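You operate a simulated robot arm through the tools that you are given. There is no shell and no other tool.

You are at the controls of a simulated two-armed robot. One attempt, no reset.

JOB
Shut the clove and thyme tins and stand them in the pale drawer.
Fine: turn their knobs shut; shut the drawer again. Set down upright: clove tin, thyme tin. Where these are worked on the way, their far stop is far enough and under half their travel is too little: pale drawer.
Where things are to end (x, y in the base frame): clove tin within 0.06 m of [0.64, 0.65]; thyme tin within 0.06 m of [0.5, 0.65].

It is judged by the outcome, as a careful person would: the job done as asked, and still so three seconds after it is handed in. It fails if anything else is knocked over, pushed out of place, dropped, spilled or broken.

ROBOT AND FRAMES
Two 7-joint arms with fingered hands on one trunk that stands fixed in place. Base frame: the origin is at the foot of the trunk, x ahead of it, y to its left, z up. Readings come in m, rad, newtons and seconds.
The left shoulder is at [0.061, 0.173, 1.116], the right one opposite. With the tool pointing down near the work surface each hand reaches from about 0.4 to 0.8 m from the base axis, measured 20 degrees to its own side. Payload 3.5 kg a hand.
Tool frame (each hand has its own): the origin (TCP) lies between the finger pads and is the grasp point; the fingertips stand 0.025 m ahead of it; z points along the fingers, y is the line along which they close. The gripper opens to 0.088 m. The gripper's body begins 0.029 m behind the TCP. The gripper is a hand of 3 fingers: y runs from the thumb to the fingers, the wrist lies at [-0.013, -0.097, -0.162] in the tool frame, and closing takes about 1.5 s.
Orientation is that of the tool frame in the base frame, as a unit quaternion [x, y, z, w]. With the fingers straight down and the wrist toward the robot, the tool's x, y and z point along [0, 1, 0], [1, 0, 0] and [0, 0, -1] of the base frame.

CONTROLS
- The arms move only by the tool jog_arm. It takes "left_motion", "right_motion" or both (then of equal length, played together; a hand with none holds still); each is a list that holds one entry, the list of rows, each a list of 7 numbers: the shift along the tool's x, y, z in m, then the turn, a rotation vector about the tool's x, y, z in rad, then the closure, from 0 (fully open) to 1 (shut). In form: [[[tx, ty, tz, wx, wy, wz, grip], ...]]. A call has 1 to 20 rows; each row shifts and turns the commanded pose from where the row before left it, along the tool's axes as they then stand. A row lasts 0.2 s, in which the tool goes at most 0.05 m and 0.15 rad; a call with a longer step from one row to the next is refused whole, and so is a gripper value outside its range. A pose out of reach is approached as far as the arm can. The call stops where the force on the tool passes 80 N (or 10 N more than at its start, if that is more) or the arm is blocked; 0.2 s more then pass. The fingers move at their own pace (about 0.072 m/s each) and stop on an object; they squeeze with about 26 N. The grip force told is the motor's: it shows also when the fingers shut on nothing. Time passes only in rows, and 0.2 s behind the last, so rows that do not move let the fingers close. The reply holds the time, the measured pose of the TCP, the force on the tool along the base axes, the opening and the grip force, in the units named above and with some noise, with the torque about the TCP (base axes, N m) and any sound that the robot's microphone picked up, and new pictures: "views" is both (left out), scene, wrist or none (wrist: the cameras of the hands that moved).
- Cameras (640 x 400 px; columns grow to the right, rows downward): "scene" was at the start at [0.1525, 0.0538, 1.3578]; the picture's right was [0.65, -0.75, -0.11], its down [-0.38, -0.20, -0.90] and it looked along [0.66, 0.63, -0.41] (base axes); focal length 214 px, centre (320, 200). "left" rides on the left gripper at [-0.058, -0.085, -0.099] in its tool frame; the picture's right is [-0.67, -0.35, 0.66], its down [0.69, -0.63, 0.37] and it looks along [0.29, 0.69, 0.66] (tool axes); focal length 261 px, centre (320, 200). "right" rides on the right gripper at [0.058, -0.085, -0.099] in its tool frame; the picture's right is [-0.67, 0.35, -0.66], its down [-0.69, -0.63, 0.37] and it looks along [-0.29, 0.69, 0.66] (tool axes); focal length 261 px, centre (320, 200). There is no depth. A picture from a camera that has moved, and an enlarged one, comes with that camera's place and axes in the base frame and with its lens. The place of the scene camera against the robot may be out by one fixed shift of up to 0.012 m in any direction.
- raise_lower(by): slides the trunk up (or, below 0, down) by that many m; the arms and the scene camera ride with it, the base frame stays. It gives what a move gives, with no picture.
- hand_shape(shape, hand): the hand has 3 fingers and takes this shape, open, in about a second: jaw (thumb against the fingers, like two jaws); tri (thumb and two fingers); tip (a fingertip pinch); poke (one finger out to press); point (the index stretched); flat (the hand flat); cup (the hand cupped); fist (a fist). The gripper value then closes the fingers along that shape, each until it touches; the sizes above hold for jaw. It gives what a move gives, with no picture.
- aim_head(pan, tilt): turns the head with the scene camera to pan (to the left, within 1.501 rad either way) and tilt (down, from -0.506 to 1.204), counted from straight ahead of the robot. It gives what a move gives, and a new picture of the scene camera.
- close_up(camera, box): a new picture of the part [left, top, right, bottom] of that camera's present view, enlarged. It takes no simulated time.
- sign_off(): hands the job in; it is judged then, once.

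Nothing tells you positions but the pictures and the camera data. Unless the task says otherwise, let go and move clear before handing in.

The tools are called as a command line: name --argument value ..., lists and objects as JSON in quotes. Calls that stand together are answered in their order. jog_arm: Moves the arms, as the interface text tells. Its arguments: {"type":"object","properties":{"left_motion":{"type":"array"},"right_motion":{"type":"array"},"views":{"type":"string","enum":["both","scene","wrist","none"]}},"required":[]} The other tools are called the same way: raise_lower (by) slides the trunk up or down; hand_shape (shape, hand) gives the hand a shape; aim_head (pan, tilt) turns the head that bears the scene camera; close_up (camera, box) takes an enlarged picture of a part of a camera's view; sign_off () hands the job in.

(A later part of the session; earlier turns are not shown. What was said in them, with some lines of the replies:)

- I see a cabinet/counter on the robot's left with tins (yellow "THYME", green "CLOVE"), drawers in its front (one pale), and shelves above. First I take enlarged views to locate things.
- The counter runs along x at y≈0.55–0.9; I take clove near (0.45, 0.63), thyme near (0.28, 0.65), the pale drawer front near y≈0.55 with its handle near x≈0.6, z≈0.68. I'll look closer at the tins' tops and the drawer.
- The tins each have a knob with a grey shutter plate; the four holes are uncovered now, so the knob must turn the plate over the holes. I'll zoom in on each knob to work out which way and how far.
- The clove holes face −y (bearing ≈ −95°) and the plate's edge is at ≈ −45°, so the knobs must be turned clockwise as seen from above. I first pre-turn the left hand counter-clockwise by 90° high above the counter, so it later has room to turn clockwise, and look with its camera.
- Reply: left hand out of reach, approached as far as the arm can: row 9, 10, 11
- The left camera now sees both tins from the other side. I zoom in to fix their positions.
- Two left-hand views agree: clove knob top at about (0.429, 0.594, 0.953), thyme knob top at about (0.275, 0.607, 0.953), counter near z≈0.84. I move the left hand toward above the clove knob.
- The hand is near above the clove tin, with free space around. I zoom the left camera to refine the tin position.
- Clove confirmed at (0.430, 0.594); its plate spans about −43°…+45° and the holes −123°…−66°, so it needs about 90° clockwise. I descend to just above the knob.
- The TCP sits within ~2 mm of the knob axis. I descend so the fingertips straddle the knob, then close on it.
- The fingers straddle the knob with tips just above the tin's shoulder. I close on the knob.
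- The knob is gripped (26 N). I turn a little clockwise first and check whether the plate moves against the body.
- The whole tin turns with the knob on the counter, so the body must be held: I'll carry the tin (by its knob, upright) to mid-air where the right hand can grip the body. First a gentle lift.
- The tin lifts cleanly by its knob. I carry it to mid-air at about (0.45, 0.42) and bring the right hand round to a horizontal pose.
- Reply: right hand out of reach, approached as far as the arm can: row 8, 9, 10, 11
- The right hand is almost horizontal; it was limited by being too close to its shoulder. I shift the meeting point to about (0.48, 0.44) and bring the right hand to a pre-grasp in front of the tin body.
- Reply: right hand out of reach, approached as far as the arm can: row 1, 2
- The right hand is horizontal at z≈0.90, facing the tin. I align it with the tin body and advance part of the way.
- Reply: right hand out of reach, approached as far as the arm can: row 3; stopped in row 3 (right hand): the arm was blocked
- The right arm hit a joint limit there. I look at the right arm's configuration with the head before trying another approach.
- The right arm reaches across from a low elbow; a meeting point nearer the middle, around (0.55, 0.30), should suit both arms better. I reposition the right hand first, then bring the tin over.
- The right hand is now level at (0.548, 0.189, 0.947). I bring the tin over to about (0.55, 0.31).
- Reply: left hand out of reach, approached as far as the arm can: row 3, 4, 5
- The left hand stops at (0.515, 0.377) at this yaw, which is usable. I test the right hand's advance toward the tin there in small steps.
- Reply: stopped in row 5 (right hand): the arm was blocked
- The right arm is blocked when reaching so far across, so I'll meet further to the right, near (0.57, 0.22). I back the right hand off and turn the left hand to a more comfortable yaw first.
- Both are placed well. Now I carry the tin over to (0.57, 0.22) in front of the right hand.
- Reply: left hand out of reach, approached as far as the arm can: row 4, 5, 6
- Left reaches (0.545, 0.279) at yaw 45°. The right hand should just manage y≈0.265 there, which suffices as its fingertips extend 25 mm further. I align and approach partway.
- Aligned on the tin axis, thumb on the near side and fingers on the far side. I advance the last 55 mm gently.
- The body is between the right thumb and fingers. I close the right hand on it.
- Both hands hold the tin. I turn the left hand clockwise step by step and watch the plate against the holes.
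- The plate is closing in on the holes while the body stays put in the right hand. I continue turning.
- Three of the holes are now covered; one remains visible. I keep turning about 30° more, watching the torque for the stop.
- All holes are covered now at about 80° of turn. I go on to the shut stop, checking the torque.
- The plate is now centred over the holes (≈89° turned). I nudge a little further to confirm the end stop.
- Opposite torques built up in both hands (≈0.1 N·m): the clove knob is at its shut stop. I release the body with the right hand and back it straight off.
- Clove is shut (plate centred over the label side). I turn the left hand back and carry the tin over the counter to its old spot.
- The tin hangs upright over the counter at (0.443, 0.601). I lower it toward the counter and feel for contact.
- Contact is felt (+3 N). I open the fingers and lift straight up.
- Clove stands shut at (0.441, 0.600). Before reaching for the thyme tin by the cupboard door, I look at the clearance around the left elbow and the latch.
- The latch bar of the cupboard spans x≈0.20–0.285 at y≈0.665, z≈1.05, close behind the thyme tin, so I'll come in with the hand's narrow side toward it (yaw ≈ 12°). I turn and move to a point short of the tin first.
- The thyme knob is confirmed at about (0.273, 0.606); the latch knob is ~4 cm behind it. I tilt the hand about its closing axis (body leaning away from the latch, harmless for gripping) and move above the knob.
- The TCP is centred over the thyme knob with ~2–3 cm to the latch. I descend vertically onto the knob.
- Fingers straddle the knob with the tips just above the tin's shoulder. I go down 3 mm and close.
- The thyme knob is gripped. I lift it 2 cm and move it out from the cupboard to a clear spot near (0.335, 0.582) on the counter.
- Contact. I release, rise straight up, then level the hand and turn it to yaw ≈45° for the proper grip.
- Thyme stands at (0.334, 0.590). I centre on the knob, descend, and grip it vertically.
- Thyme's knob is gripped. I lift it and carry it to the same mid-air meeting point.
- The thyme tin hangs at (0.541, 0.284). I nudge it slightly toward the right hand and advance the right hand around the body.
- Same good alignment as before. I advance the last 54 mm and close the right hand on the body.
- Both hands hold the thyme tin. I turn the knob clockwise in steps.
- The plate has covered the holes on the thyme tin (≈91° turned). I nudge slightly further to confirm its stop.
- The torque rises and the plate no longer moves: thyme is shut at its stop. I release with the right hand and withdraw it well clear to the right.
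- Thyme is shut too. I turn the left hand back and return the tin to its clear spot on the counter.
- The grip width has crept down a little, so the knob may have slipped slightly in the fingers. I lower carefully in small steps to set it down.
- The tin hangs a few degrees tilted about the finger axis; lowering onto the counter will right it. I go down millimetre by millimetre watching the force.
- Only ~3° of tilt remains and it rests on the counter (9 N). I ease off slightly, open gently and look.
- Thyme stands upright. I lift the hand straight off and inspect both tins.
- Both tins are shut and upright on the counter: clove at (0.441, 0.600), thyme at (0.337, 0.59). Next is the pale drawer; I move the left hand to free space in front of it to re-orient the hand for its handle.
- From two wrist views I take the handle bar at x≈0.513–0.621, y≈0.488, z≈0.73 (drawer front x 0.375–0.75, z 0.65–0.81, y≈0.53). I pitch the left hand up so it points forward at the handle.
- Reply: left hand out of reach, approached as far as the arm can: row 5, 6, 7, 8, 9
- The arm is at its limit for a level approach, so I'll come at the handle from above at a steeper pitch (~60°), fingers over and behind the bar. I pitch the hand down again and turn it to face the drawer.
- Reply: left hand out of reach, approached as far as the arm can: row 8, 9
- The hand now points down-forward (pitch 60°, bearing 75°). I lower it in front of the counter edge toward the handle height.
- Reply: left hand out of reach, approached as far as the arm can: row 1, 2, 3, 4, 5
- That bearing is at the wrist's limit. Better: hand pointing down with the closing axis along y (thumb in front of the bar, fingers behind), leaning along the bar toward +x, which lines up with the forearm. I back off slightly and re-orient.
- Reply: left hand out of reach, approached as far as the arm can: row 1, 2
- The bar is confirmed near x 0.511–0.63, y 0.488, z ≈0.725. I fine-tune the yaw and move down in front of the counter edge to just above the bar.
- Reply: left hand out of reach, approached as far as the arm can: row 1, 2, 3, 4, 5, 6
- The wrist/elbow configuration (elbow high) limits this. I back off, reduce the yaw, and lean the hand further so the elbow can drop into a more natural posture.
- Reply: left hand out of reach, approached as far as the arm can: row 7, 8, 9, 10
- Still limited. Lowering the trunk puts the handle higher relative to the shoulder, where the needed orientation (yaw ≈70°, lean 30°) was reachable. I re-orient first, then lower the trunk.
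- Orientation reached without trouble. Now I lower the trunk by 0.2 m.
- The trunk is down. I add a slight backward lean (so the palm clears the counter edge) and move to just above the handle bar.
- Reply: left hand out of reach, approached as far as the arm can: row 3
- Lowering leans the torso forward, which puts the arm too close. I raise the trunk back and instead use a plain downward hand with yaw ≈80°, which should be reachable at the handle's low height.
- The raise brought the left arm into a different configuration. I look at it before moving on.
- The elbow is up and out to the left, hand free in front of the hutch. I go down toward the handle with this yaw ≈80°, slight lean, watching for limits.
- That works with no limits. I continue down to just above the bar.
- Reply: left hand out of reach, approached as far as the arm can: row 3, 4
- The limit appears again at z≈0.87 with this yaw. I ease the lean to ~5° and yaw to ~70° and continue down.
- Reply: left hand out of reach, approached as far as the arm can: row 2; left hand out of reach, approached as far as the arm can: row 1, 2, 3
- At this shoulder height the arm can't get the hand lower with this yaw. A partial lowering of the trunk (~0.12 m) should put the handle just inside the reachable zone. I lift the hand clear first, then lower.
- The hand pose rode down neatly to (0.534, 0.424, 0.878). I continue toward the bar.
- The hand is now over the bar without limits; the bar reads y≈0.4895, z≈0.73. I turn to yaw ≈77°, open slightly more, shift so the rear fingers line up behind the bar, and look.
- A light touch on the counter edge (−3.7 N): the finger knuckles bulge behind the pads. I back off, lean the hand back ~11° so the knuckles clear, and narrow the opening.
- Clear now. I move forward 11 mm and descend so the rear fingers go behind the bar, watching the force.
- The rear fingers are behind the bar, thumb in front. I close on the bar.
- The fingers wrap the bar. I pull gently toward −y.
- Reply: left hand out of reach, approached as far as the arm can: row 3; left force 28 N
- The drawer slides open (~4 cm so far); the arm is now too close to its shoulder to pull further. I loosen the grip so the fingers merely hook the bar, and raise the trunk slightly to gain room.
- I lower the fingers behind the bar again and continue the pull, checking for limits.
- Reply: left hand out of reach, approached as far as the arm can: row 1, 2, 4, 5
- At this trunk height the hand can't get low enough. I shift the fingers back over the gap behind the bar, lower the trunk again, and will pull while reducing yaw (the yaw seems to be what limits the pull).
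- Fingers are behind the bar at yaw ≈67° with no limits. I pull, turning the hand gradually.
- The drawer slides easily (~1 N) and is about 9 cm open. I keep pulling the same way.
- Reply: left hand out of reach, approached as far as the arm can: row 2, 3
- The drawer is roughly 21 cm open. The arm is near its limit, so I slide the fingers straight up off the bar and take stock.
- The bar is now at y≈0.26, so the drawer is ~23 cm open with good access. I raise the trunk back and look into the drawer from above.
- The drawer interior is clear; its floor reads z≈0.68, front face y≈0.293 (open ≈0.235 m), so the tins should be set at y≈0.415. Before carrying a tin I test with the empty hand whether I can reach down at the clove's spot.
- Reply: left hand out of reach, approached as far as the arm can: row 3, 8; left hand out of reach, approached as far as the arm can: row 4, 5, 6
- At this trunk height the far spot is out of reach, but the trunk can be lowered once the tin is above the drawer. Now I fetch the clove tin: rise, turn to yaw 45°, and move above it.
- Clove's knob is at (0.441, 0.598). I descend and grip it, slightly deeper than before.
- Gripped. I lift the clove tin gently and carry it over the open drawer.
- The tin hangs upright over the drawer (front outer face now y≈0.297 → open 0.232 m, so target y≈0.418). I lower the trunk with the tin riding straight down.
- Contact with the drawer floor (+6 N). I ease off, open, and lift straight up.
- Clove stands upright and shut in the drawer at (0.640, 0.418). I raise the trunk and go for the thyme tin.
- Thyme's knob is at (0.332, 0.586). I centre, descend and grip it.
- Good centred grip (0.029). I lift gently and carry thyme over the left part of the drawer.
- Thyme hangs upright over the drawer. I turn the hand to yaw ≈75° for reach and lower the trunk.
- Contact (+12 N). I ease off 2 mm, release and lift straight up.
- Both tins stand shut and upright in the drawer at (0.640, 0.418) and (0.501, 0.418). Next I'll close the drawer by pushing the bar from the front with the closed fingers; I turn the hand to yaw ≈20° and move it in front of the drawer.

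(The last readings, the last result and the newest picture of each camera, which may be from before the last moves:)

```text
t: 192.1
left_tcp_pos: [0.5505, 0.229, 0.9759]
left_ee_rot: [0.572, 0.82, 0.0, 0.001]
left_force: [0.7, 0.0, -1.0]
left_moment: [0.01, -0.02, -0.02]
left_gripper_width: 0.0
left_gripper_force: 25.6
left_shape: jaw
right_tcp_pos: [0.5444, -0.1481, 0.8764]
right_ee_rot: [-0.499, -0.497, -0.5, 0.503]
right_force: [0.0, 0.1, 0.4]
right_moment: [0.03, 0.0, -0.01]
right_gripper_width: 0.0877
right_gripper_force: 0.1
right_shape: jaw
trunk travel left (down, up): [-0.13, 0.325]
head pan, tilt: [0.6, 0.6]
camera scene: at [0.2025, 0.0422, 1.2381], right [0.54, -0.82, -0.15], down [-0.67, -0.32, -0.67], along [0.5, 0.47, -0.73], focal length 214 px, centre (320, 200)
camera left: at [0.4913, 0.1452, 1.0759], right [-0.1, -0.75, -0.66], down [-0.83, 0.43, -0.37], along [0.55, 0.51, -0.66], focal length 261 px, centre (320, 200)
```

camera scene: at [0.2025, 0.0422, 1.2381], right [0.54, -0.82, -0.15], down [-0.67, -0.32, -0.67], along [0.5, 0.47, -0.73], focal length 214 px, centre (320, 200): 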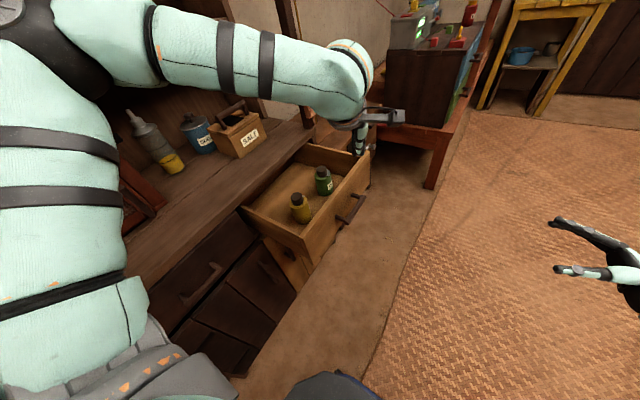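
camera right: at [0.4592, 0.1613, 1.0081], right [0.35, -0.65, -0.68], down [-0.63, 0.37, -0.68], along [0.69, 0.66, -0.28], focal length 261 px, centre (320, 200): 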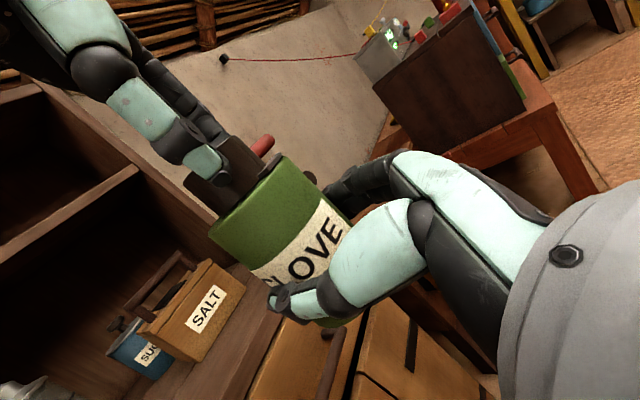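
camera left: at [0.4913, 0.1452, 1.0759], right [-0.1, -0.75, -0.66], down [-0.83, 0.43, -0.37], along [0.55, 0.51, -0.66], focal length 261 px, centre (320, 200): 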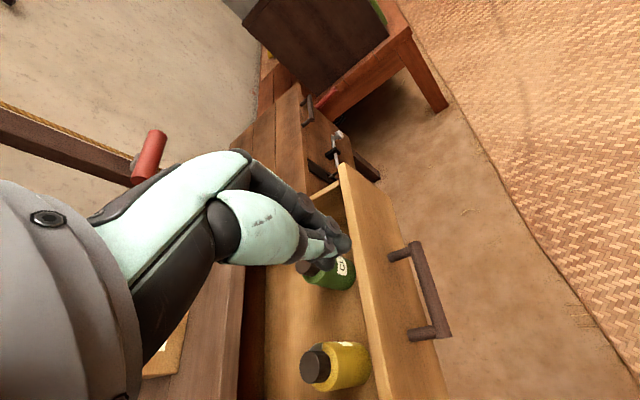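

jog_arm --left_motion '[[[-0.0141, -0.0051, 0.02, 0, 0, 0, 1], [-0.0141, -0.0051, 0.02, 0, 0, 0, 1], [0, 0, 0, 0, 0, 0, 1]]]' --views "none"

raise_lower --by -0.05

close_up --camera "left" --box '[160, 100, 560, 400]'

```text
t: 192.9
left_tcp_pos: [0.5522, 0.1985, 0.9359]
left_ee_rot: [0.572, 0.82, 0.001, 0.0]
left_force: [-0.4, -0.1, 0.1]
left_moment: [0.03, 0.01, 0.01]
left_gripper_width: 0.0003
left_gripper_force: 25.7
left_shape: jaw
right_tcp_pos: [0.5443, -0.1488, 0.8766]
right_ee_rot: [-0.499, -0.497, -0.5, 0.504]
right_force: [0.4, 0.5, -0.2]
right_moment: [0.01, 0.0, 0.01]
right_gripper_width: 0.0878
right_gripper_force: 0.0
right_shape: jaw
trunk travel left (down, up): [-0.13, 0.325]
head pan, tilt: [0.6, 0.6]
```

```text
t: 193.8
left_tcp_pos: [0.5499, 0.1982, 0.8871]
left_ee_rot: [0.573, 0.82, 0.0, 0.001]
left_force: [0.9, 0.7, -1.0]
left_moment: [0.0, 0.01, -0.01]
left_gripper_width: 0.0
left_gripper_force: 26.3
left_shape: jaw
right_tcp_pos: [0.5454, -0.1482, 0.8276]
right_ee_rot: [-0.499, -0.498, -0.5, 0.503]
right_force: [0.9, -1.3, 0.4]
right_moment: [0.0, -0.02, -0.05]
right_gripper_width: 0.0877
right_gripper_force: 0.0
right_shape: jaw
trunk travel left (down, up): [-0.08, 0.375]
head pan, tilt: [0.6, 0.6]
```

```text
1.33 times, centred on (360, 250) of left
camera zoom: at [0.4911, 0.1137, 0.987], right [-0.1, -0.75, -0.66], down [-0.83, 0.43, -0.37], along [0.55, 0.51, -0.66], focal length 348 px, centre (267, 133)
```

zoom: 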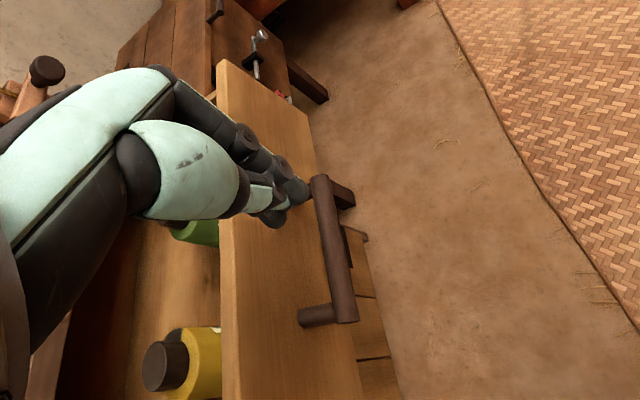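

jog_arm --left_motion '[[[-0.0011, 0.003, 0.028, 0, 0, 0, 1], [-0.0011, 0.003, 0.028, 0, 0, 0, 1], [-0.0011, 0.003, 0.028, 0, 0, 0, 1], [-0.0011, 0.003, 0.028, 0, 0, 0, 1], [0, 0, 0, 0, 0, 0, 1]]]' --views "none"

close_up --camera "left" --box '[160, 100, 560, 400]'

close_up --camera "scene" --box '[220, 90, 420, 270]'

```text
t: 195.1
left_tcp_pos: [0.5602, 0.1972, 0.8045]
left_ee_rot: [0.573, 0.819, 0.0, 0.0]
left_force: [-0.5, 0.4, 0.0]
left_moment: [0.0, 0.0, 0.0]
left_gripper_width: 0.0001
left_gripper_force: 26.0
left_shape: jaw
left hand out of reach, approached as far as the arm can: row 4
right_tcp_pos: [0.545, -0.1488, 0.8266]
right_ee_rot: [-0.499, -0.498, -0.499, 0.503]
right_force: [-0.3, 0.1, -0.9]
right_moment: [-0.03, 0.01, 0.03]
right_gripper_width: 0.0878
right_gripper_force: 0.1
right_shape: jaw
trunk travel left (down, up): [-0.08, 0.375]
head pan, tilt: [0.6, 0.6]
```

```text
1.33 times, centred on (360, 250) of left
camera zoom: at [0.5008, 0.1143, 0.904], right [-0.1, -0.75, -0.66], down [-0.83, 0.43, -0.37], along [0.55, 0.51, -0.66], focal length 348 px, centre (267, 133)
```

zoom: 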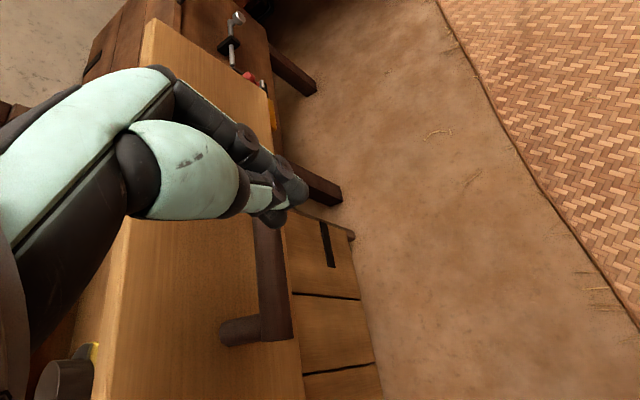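

```text
2.22 times, centred on (320, 180) of scene
camera zoom: at [0.2462, 0.0421, 1.1639], right [0.53, -0.82, -0.2], down [-0.73, -0.32, -0.6], along [0.43, 0.47, -0.77], focal length 477 px, centre (320, 244)
```

zoom: 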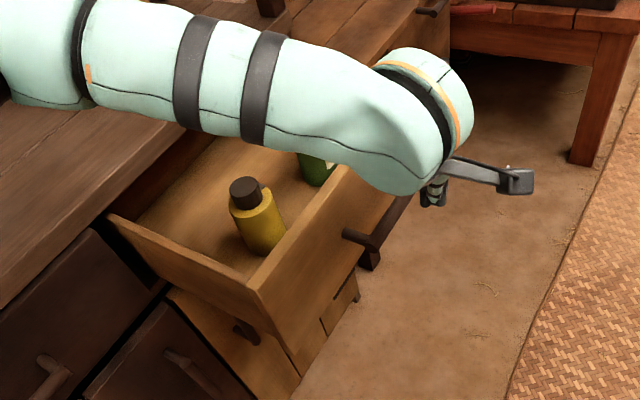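

I'll push on the front face above the bar instead (z≈0.79), with the fingertips leaning forward so they lead. I move closer and tilt the hand.

jog_arm --left_motion '[[[0.0262, 0.0127, 0, 0, 0, 0, 1], [0.0232, 0.0117, 0, 0, 0, 0, 1], [0, 0, 0, 0, 0.13, 0, 1], [0, 0, 0, 0, 0.13, 0, 1], [0, 0, 0, 0, 0.13, 0, 1], [0, 0, 0, 0, 0, 0, 1]]]' --views "none"

close_up --camera "left" --box '[160, 100, 560, 400]'

close_up --camera "scene" --box '[220, 90, 420, 270]'

```text
t: 196.4
left_tcp_pos: [0.5561, 0.2651, 0.8089]
left_ee_rot: [0.562, 0.804, 0.11, -0.159]
left_force: [-0.8, 0.1, 0.6]
left_moment: [0.01, 0.0, 0.02]
left_gripper_width: 0.0
left_gripper_force: 26.2
left_shape: jaw
left hand out of reach, approached as far as the arm can: row 5
right_tcp_pos: [0.5452, -0.1476, 0.8271]
right_ee_rot: [-0.499, -0.497, -0.5, 0.503]
right_force: [-1.2, -0.2, 0.4]
right_moment: [-0.01, 0.02, 0.0]
right_gripper_width: 0.0874
right_gripper_force: 0.1
right_shape: jaw
trunk travel left (down, up): [-0.08, 0.375]
head pan, tilt: [0.6, 0.6]
```

```text
1.33 times, centred on (360, 250) of left
camera zoom: at [0.5076, 0.1491, 0.8799], right [-0.2, -0.47, -0.86], down [-0.86, 0.51, -0.08], along [0.48, 0.72, -0.5], focal length 348 px, centre (267, 133)
```

zoom: 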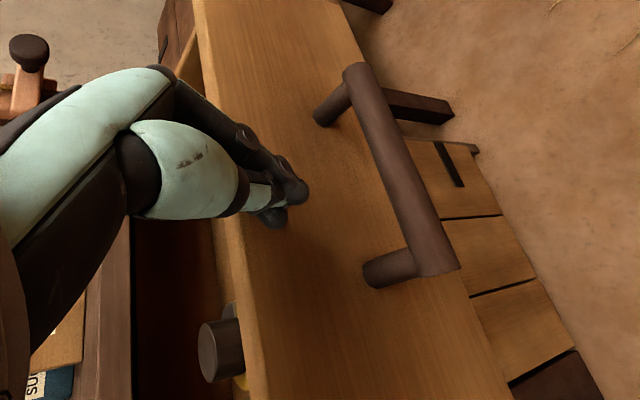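

```text
2.22 times, centred on (320, 180) of scene
camera zoom: at [0.2461, 0.042, 1.1639], right [0.53, -0.82, -0.2], down [-0.73, -0.32, -0.6], along [0.43, 0.47, -0.77], focal length 477 px, centre (320, 244)
```

zoom: 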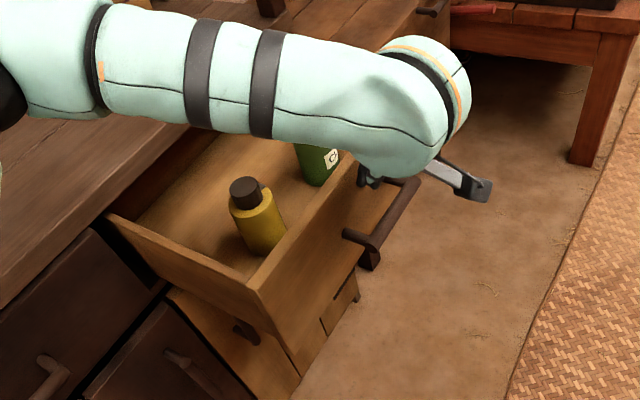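

The closed fingertips are just in front of the drawer face above the bar. I push gently in +y.

jog_arm --left_motion '[[[0.0075, 0.004, 0.0046, 0, 0, 0, 1], [0.0085, 0.0045, 0.005, 0, 0, 0, 1], [0.0095, 0.005, 0.0056, 0, 0, 0, 1], [0.0095, 0.005, 0.0056, 0, 0, 0, 1], [0, 0, 0, 0, 0, 0, 1]]]' --views "none"

close_up --camera "left" --box '[160, 100, 560, 400]'

close_up --camera "scene" --box '[220, 90, 420, 270]'

```text
t: 197.7
left_tcp_pos: [0.5599, 0.3076, 0.8038]
left_ee_rot: [0.561, 0.804, 0.111, -0.159]
left_force: [-0.1, -0.2, 0.1]
left_moment: [-0.01, 0.01, 0.01]
left_gripper_width: 0.0
left_gripper_force: 26.1
left_shape: jaw
right_tcp_pos: [0.5456, -0.1488, 0.8258]
right_ee_rot: [-0.499, -0.497, -0.5, 0.503]
right_force: [-0.2, 0.4, -0.4]
right_moment: [0.0, 0.01, -0.03]
right_gripper_width: 0.0879
right_gripper_force: 0.0
right_shape: jaw
trunk travel left (down, up): [-0.08, 0.375]
head pan, tilt: [0.6, 0.6]
```

```text
1.33 times, centred on (360, 250) of left
camera zoom: at [0.5116, 0.193, 0.874], right [-0.2, -0.47, -0.86], down [-0.86, 0.51, -0.08], along [0.47, 0.72, -0.5], focal length 348 px, centre (267, 133)
```

zoom: 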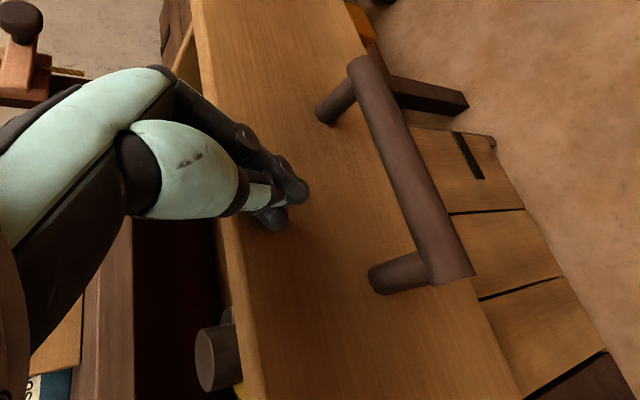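

```text
2.22 times, centred on (320, 180) of scene
camera zoom: at [0.246, 0.0418, 1.1639], right [0.53, -0.82, -0.2], down [-0.73, -0.32, -0.6], along [0.43, 0.47, -0.77], focal length 477 px, centre (320, 244)
```

zoom: 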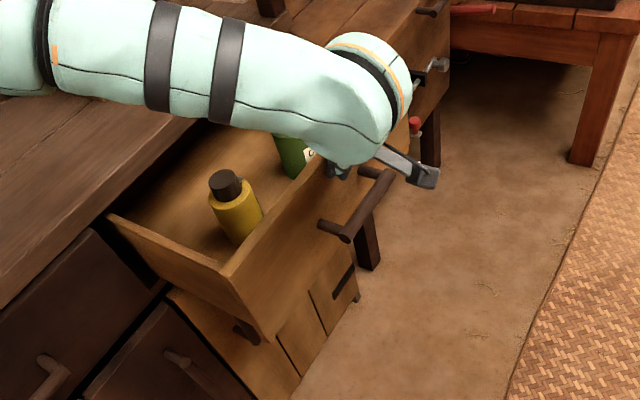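

The drawer slides in with the tins standing. I keep pushing slowly.

jog_arm --left_motion '[[[0.0085, 0.0038, 0.0038, 0, 0, 0, 1], [0.0103, 0.0046, 0.0046, 0, 0, 0, 1], [0.0103, 0.0046, 0.0046, 0, 0, 0, 1], [0.0103, 0.0046, 0.0046, 0, 0, 0, 1], [0.0103, 0.0046, 0.0046, 0, 0, 0, 1], [0.0085, 0.0038, 0.0038, 0, 0, 0, 1], [0, 0, 0, 0, 0, 0, 1]]]' --views "none"

close_up --camera "left" --box '[160, 100, 560, 400]'

close_up --camera "scene" --box '[220, 90, 420, 270]'

```text
t: 199.2
left_tcp_pos: [0.5608, 0.3762, 0.802]
left_ee_rot: [0.562, 0.804, 0.111, -0.159]
left_force: [0.6, 0.1, -0.7]
left_moment: [0.0, 0.03, -0.03]
left_gripper_width: 0.0
left_gripper_force: 25.7
left_shape: jaw
right_tcp_pos: [0.5441, -0.1486, 0.8256]
right_ee_rot: [-0.499, -0.497, -0.5, 0.504]
right_force: [-0.5, -0.3, 0.3]
right_moment: [0.0, 0.0, -0.02]
right_gripper_width: 0.0878
right_gripper_force: 0.0
right_shape: jaw
trunk travel left (down, up): [-0.08, 0.375]
head pan, tilt: [0.6, 0.6]
```

```text
1.33 times, centred on (360, 250) of left
camera zoom: at [0.5128, 0.2619, 0.8727], right [-0.2, -0.47, -0.86], down [-0.86, 0.51, -0.08], along [0.47, 0.72, -0.5], focal length 348 px, centre (267, 133)
```

zoom: 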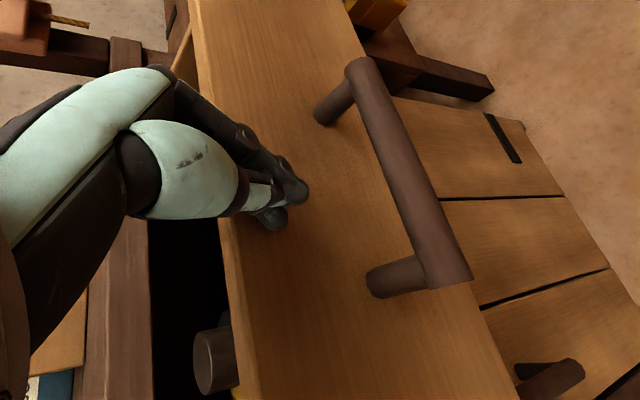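

```text
2.22 times, centred on (320, 180) of scene
camera zoom: at [0.2461, 0.0419, 1.1639], right [0.53, -0.82, -0.2], down [-0.73, -0.32, -0.6], along [0.43, 0.47, -0.77], focal length 477 px, centre (320, 244)
```

zoom: 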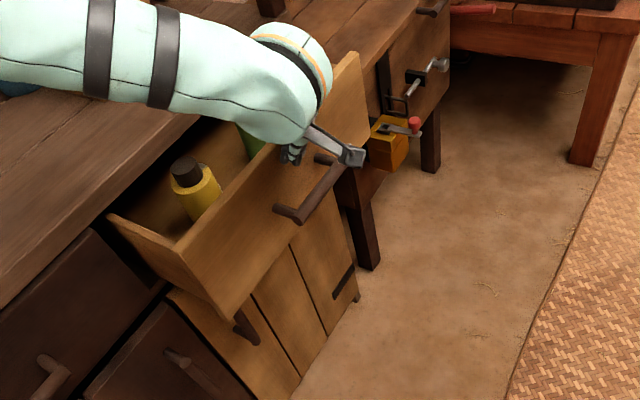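

jog_arm --left_motion '[[[0.0085, 0.0038, 0.0038, 0, 0, 0, 1], [0.0103, 0.0046, 0.0046, 0, 0, 0, 1], [0.0103, 0.0046, 0.0046, 0, 0, 0, 1], [0.0103, 0.0046, 0.0046, 0, 0, 0, 1], [0.0103, 0.0046, 0.0046, 0, 0, 0, 1], [0, 0, 0, 0, 0, 0, 1]]]' --views "none"

close_up --camera "left" --box '[160, 100, 560, 400]'

close_up --camera "scene" --box '[220, 90, 420, 270]'

```text
t: 200.7
left_tcp_pos: [0.5626, 0.435, 0.7999]
left_ee_rot: [0.562, 0.804, 0.112, -0.159]
left_force: [0.5, -0.1, -0.2]
left_moment: [0.03, 0.01, 0.02]
left_gripper_width: 0.0001
left_gripper_force: 26.4
left_shape: jaw
right_tcp_pos: [0.5453, -0.1502, 0.8261]
right_ee_rot: [-0.499, -0.498, -0.5, 0.503]
right_force: [-0.2, -0.5, 0.5]
right_moment: [0.0, 0.01, 0.01]
right_gripper_width: 0.0877
right_gripper_force: 0.0
right_shape: jaw
trunk travel left (down, up): [-0.08, 0.375]
head pan, tilt: [0.6, 0.6]
```

```text
1.33 times, centred on (360, 250) of left
camera zoom: at [0.515, 0.3204, 0.8701], right [-0.2, -0.47, -0.86], down [-0.86, 0.51, -0.08], along [0.47, 0.72, -0.5], focal length 348 px, centre (267, 133)
```

zoom: 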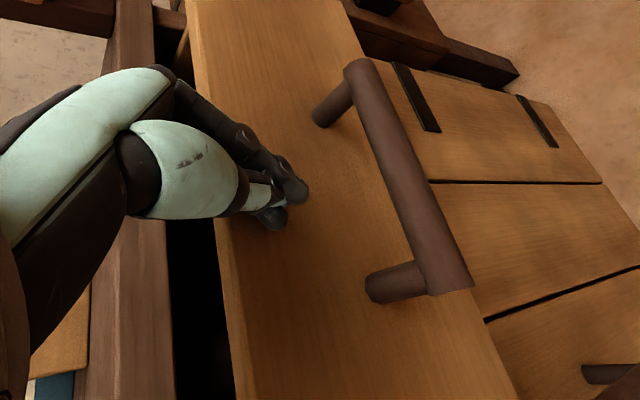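

```text
2.22 times, centred on (320, 180) of scene
camera zoom: at [0.246, 0.0418, 1.1639], right [0.53, -0.82, -0.2], down [-0.73, -0.32, -0.6], along [0.43, 0.47, -0.77], focal length 477 px, centre (320, 244)
```

zoom: 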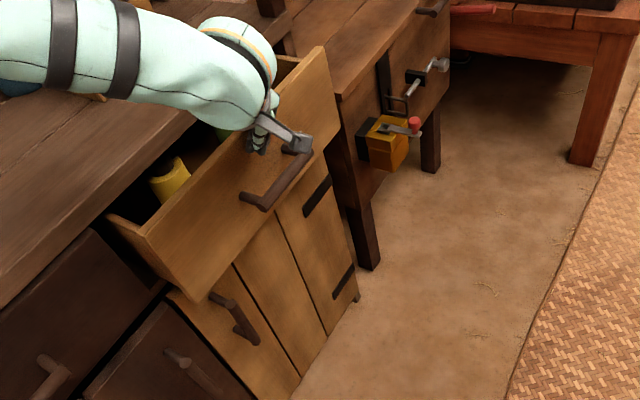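

jog_arm --left_motion '[[[0.0085, 0.0038, 0.0038, 0, 0, 0, 1], [0.0103, 0.0046, 0.0046, 0, 0, 0, 1], [0.0103, 0.0046, 0.0046, 0, 0, 0, 1], [0.0068, 0.003, 0.003, 0, 0, 0, 1], [0, 0, 0, 0, 0, 0, 1]]]' --views "none"

close_up --camera "left" --box '[160, 100, 560, 400]'

close_up --camera "scene" --box '[220, 90, 420, 270]'

```text
t: 201.8
left_tcp_pos: [0.5649, 0.4778, 0.7988]
left_ee_rot: [0.562, 0.804, 0.111, -0.16]
left_force: [0.2, -0.6, -0.1]
left_moment: [0.0, 0.04, 0.01]
left_gripper_width: 0.0
left_gripper_force: 25.8
left_shape: jaw
right_tcp_pos: [0.5455, -0.1479, 0.8273]
right_ee_rot: [-0.499, -0.498, -0.5, 0.504]
right_force: [-0.4, -0.5, 0.4]
right_moment: [0.0, 0.02, -0.03]
right_gripper_width: 0.0878
right_gripper_force: 0.1
right_shape: jaw
trunk travel left (down, up): [-0.08, 0.375]
head pan, tilt: [0.6, 0.6]
```

```text
1.33 times, centred on (360, 250) of left
camera zoom: at [0.5176, 0.3632, 0.8694], right [-0.2, -0.47, -0.86], down [-0.86, 0.51, -0.08], along [0.47, 0.72, -0.5], focal length 348 px, centre (267, 133)
```

zoom: 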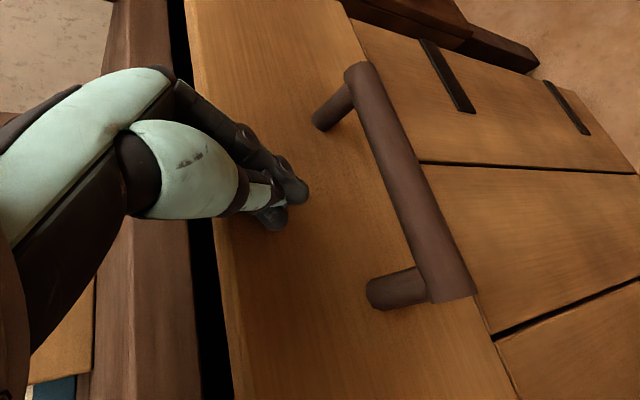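

```text
2.22 times, centred on (320, 180) of scene
camera zoom: at [0.246, 0.0418, 1.1639], right [0.53, -0.82, -0.2], down [-0.73, -0.32, -0.6], along [0.43, 0.47, -0.77], focal length 477 px, centre (320, 244)
```

zoom: 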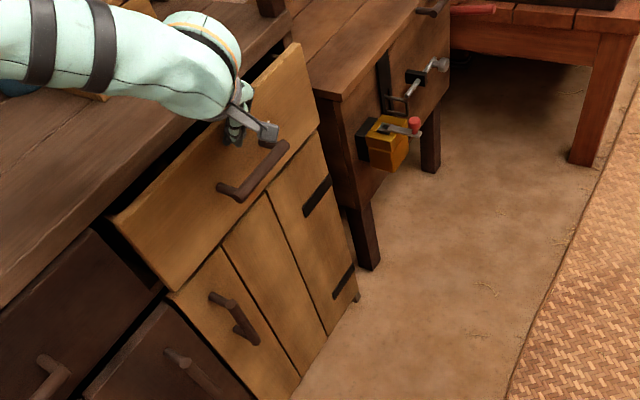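

jog_arm --left_motion '[[[0.0068, 0.003, 0.003, 0, 0, 0, 1], [0.0068, 0.003, 0.003, 0, 0, 0, 1], [0, 0, 0, 0, 0, 0, 1]]]' --views "none"

close_up --camera "left" --box '[160, 100, 560, 400]'

close_up --camera "scene" --box '[220, 90, 380, 240]'

```text
t: 202.7
left_tcp_pos: [0.565, 0.4946, 0.7997]
left_ee_rot: [0.562, 0.804, 0.112, -0.159]
left_force: [-0.2, 0.1, -0.3]
left_moment: [0.03, 0.04, -0.01]
left_gripper_width: 0.0
left_gripper_force: 25.7
left_shape: jaw
right_tcp_pos: [0.545, -0.1477, 0.8246]
right_ee_rot: [-0.499, -0.497, -0.501, 0.503]
right_force: [-0.3, 0.2, 0.7]
right_moment: [-0.03, 0.0, 0.02]
right_gripper_width: 0.0876
right_gripper_force: 0.1
right_shape: jaw
trunk travel left (down, up): [-0.08, 0.375]
head pan, tilt: [0.6, 0.6]
```

```text
1.33 times, centred on (360, 250) of left
camera zoom: at [0.5175, 0.3793, 0.8693], right [-0.2, -0.47, -0.86], down [-0.86, 0.51, -0.08], along [0.47, 0.72, -0.5], focal length 348 px, centre (267, 133)
```

zoom: 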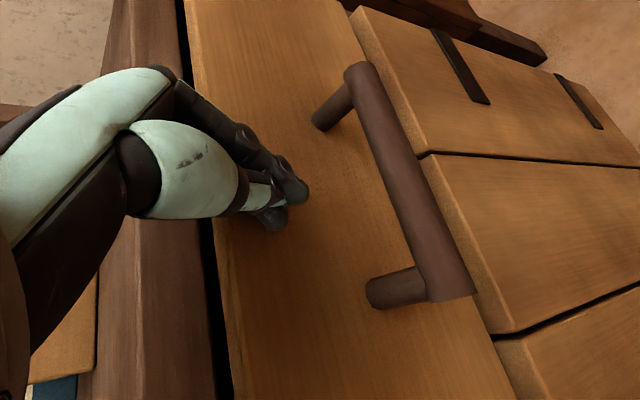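

```text
2.67 times, centred on (300, 165) of scene
camera zoom: at [0.246, 0.0418, 1.1639], right [0.53, -0.82, -0.2], down [-0.73, -0.32, -0.6], along [0.43, 0.47, -0.77], focal length 572 px, centre (373, 293)
```

zoom: 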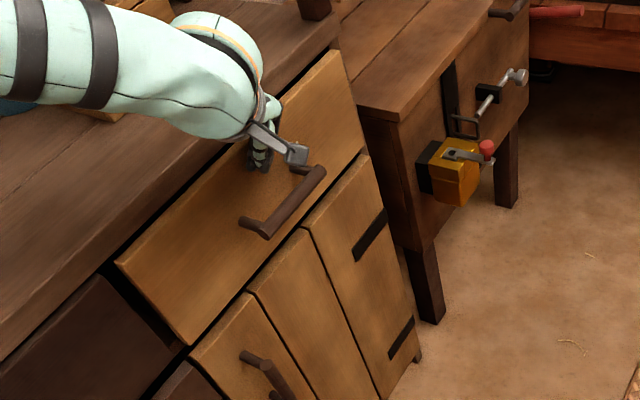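

jog_arm --left_motion '[[[0.0034, 0.0015, 0.0015, 0, 0, 0, 1], [0.0034, 0.0015, 0.0015, 0, 0, 0, 1], [0, 0, 0, 0, 0, 0, 1]]]' --views "none"

close_up --camera "left" --box '[160, 100, 560, 400]'

```text
t: 203.4
left_tcp_pos: [0.5657, 0.5005, 0.7987]
left_ee_rot: [0.562, 0.804, 0.112, -0.159]
left_force: [-0.5, -0.2, 0.6]
left_moment: [-0.02, 0.0, -0.02]
left_gripper_width: 0.0002
left_gripper_force: 26.3
left_shape: jaw
right_tcp_pos: [0.5446, -0.1484, 0.8254]
right_ee_rot: [-0.499, -0.497, -0.5, 0.504]
right_force: [-0.3, 0.3, -0.2]
right_moment: [0.0, -0.03, -0.01]
right_gripper_width: 0.0877
right_gripper_force: 0.1
right_shape: jaw
trunk travel left (down, up): [-0.08, 0.375]
head pan, tilt: [0.6, 0.6]
```

```text
1.33 times, centred on (360, 250) of left
camera zoom: at [0.5179, 0.3865, 0.8691], right [-0.2, -0.47, -0.86], down [-0.86, 0.51, -0.08], along [0.47, 0.72, -0.5], focal length 348 px, centre (267, 133)
```

zoom: 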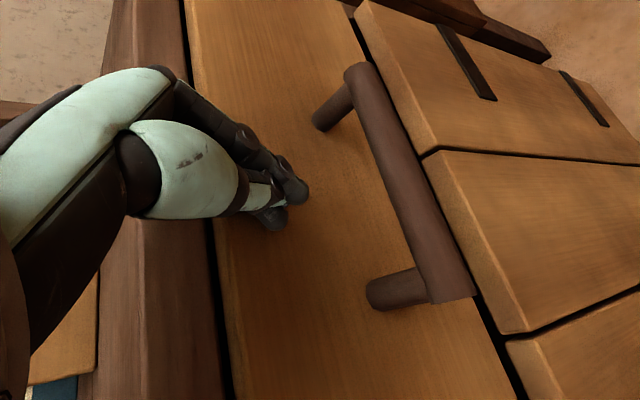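

jog_arm --left_motion '[[[0.0017, 0.0008, 0.0007, 0, 0, 0, 1], [0.0017, 0.0008, 0.0007, 0, 0, 0, 1], [0.0017, 0.0008, 0.0007, 0, 0, 0, 1], [0, 0, 0, 0, 0, 0, 1]]]' --views "none"

close_up --camera "left" --box '[160, 100, 560, 400]'

```text
t: 204.4
left_tcp_pos: [0.5668, 0.5051, 0.7986]
left_ee_rot: [0.562, 0.804, 0.112, -0.16]
left_force: [3.1, -10.5, -2.4]
left_moment: [-0.08, -0.01, -0.07]
left_gripper_width: 0.0
left_gripper_force: 26.5
left_shape: jaw
right_tcp_pos: [0.5464, -0.1503, 0.8259]
right_ee_rot: [-0.5, -0.497, -0.499, 0.504]
right_force: [-0.1, -0.1, -0.3]
right_moment: [-0.01, 0.03, -0.02]
right_gripper_width: 0.0876
right_gripper_force: 0.1
right_shape: jaw
trunk travel left (down, up): [-0.08, 0.375]
head pan, tilt: [0.6, 0.6]
```

```text
1.33 times, centred on (360, 250) of left
camera zoom: at [0.5188, 0.3914, 0.8695], right [-0.2, -0.47, -0.86], down [-0.86, 0.51, -0.08], along [0.48, 0.72, -0.5], focal length 348 px, centre (267, 133)
```

zoom: 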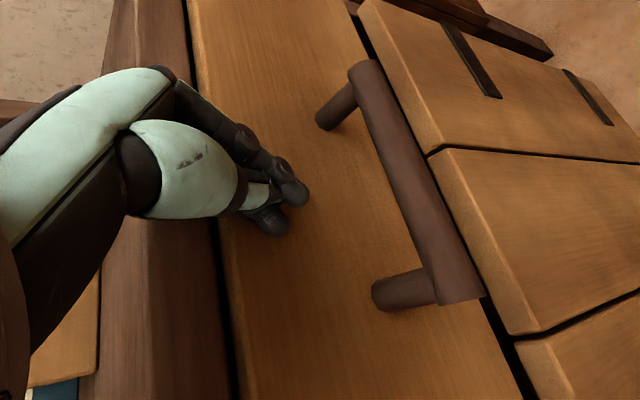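

The stop is felt (10 N). I back the hand off and away, then check the drawer is fully shut.

jog_arm --left_motion '[[[-0.0104, -0.0041, -0.0043, 0, 0, 0, 1], [-0.0208, -0.0083, -0.0085, 0, 0, 0, 1], [-0.026, -0.0103, -0.0107, 0, 0, 0, 1], [-0.026, -0.0103, -0.0107, 0, 0, 0, 1], [0.0152, 0, -0.037, 0, 0, 0, 0.6], [0.0152, 0, -0.037, 0, 0, 0, 0.3], [0.0152, 0, -0.037, 0, 0, 0, 0.3], [0.0152, 0, -0.037, 0, 0, 0, 0.3], [0, 0, 0, 0, 0, 0, 0.3]]]' --views "none"

raise_lower --by 0.12

aim_head --pan 0.9 --tilt 0.75

close_up --camera "scene" --box '[240, 120, 400, 220]'

```text
t: 206.4
left_tcp_pos: [0.5665, 0.4121, 0.9588]
left_ee_rot: [0.562, 0.804, 0.111, -0.16]
left_force: [-1.4, 0.9, -0.3]
left_moment: [0.04, 0.0, 0.0]
left_gripper_width: 0.0613
left_gripper_force: 0.0
left_shape: jaw
right_tcp_pos: [0.5458, -0.1484, 0.8259]
right_ee_rot: [-0.499, -0.498, -0.5, 0.503]
right_force: [0.1, 0.1, -0.6]
right_moment: [0.0, 0.0, 0.0]
right_gripper_width: 0.0878
right_gripper_force: 0.0
right_shape: jaw
trunk travel left (down, up): [-0.08, 0.375]
head pan, tilt: [0.6, 0.6]
```

```text
t: 207.9
left_tcp_pos: [0.566, 0.4119, 1.0777]
left_ee_rot: [0.561, 0.804, 0.111, -0.16]
left_force: [0.3, 1.4, -0.4]
left_moment: [-0.01, 0.01, -0.03]
left_gripper_width: 0.0611
left_gripper_force: 0.0
left_shape: jaw
right_tcp_pos: [0.5449, -0.1482, 0.946]
right_ee_rot: [-0.499, -0.497, -0.499, 0.505]
right_force: [-0.5, -0.5, 0.4]
right_moment: [0.01, -0.01, 0.01]
right_gripper_width: 0.0877
right_gripper_force: 0.1
right_shape: jaw
trunk travel left (down, up): [-0.2, 0.255]
head pan, tilt: [0.6, 0.6]
```

```text
t: 208.8
left_tcp_pos: [0.5656, 0.4126, 1.079]
left_ee_rot: [0.562, 0.804, 0.112, -0.159]
left_force: [-0.4, -0.2, 0.0]
left_moment: [0.04, -0.04, 0.0]
left_gripper_width: 0.0613
left_gripper_force: 0.1
left_shape: jaw
right_tcp_pos: [0.5459, -0.1482, 0.9454]
right_ee_rot: [-0.499, -0.497, -0.5, 0.503]
right_force: [-0.2, 0.8, -0.1]
right_moment: [-0.02, -0.02, -0.02]
right_gripper_width: 0.0877
right_gripper_force: 0.0
right_shape: jaw
trunk travel left (down, up): [-0.2, 0.255]
head pan, tilt: [0.901, 0.75]
camera scene: at [0.1274, 0.0568, 1.3212], right [0.77, -0.62, -0.13], down [-0.54, -0.53, -0.65], along [0.33, 0.57, -0.75], focal length 214 px, centre (320, 200)
```

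scene: 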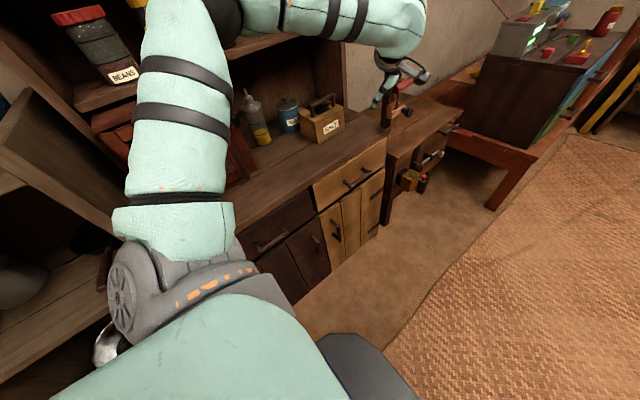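

```text
4.00 times, centred on (320, 170) of scene
camera zoom: at [0.1274, 0.0568, 1.3212], right [0.77, -0.62, -0.13], down [-0.54, -0.53, -0.65], along [0.33, 0.57, -0.75], focal length 858 px, centre (320, 320)
```

zoom: 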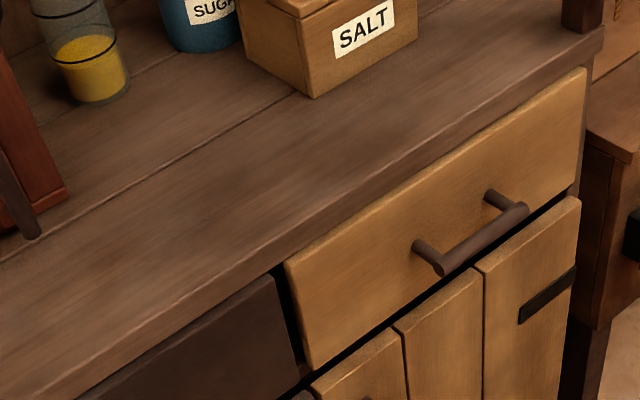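

The drawer view matches the initial closed picture exactly. I take a last look round the left side to make sure nothing else was disturbed.

aim_head --pan 1.35 --tilt 0.5

aim_head --pan 0.6 --tilt 0.7

```text
t: 209.7
left_tcp_pos: [0.5659, 0.4128, 1.0785]
left_ee_rot: [0.561, 0.805, 0.111, -0.159]
left_force: [0.3, 0.9, -0.9]
left_moment: [0.02, 0.0, -0.04]
left_gripper_width: 0.0613
left_gripper_force: 0.1
left_shape: jaw
right_tcp_pos: [0.5445, -0.1485, 0.9457]
right_ee_rot: [-0.499, -0.498, -0.5, 0.503]
right_force: [0.1, 0.5, -0.1]
right_moment: [-0.01, 0.0, -0.02]
right_gripper_width: 0.0877
right_gripper_force: 0.0
right_shape: jaw
trunk travel left (down, up): [-0.2, 0.255]
head pan, tilt: [1.349, 0.499]
camera scene: at [0.1002, 0.0807, 1.3481], right [0.96, -0.22, -0.17], down [-0.25, -0.47, -0.85], along [0.11, 0.86, -0.51], focal length 214 px, centre (320, 200)
```

scene: 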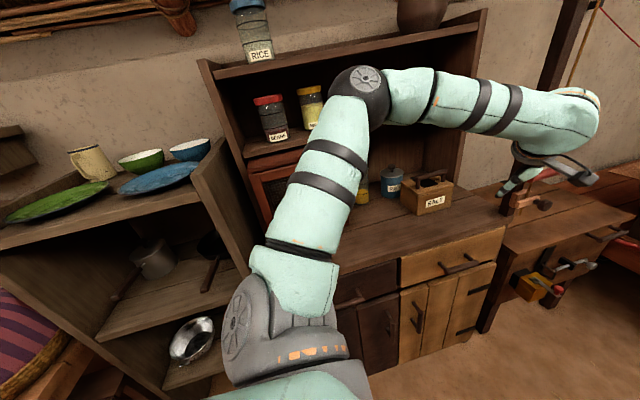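

```text
t: 210.8
left_tcp_pos: [0.5661, 0.4121, 1.0781]
left_ee_rot: [0.562, 0.804, 0.111, -0.159]
left_force: [-0.2, -0.1, 0.5]
left_moment: [0.0, -0.03, 0.0]
left_gripper_width: 0.0616
left_gripper_force: 0.3
left_shape: jaw
right_tcp_pos: [0.5447, -0.1488, 0.9466]
right_ee_rot: [-0.5, -0.497, -0.499, 0.503]
right_force: [-0.9, 0.3, 0.2]
right_moment: [-0.01, -0.03, 0.0]
right_gripper_width: 0.0877
right_gripper_force: 0.0
right_shape: jaw
trunk travel left (down, up): [-0.2, 0.255]
head pan, tilt: [0.6, 0.7]
camera scene: at [0.1464, 0.04, 1.3222], right [0.56, -0.82, -0.1], down [-0.65, -0.36, -0.66], along [0.51, 0.43, -0.74], focal length 214 px, centre (320, 200)
```

scene: 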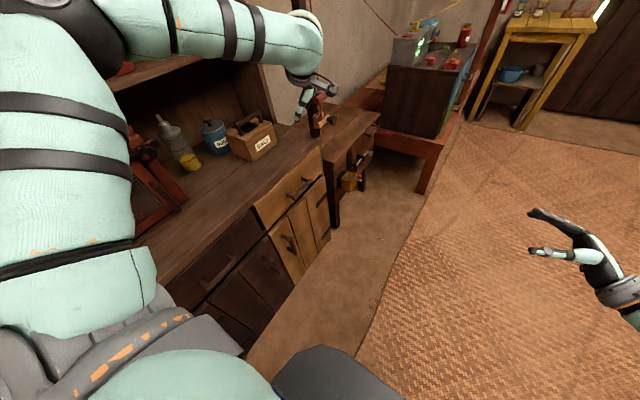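

The pale drawer is shut flush, with both tins inside. Each was turned shut and set down upright before I closed it. The shelves, jars, salt box and cupboard look undisturbed, and both hands are empty and clear, so I hand the job in.

sign_off

```text
The job is handed in.
```

I turned both tins shut, stood them upright in the pale drawer and pushed the drawer closed. I handed the job in with both hands empty and clear.

- **Knobs:** I turned each one clockwise until it stopped, and the plate covers all four holes on both tins.
- **Positions:** I set clove down at x 0.640 and thyme at x 0.501, both at y 0.418 in the open drawer. With the drawer shut, I work that out to about [0.64, 0.65] and [0.50, 0.65]. I did not see the tins again after the drawer closed over them, so their final positions are worked out, not seen.
- **Drawer:** I pulled it about 0.23 m open to load it. I did not reach its far stop and don't know its full travel, so I can't confirm it passed half. I then pushed it back to its stop, and it looks the same as in the first picture.
- **Surroundings:** The salt box, sugar, jars, dishes and cupboard look as they did at the start. One jar was hidden behind the arm in the last views.
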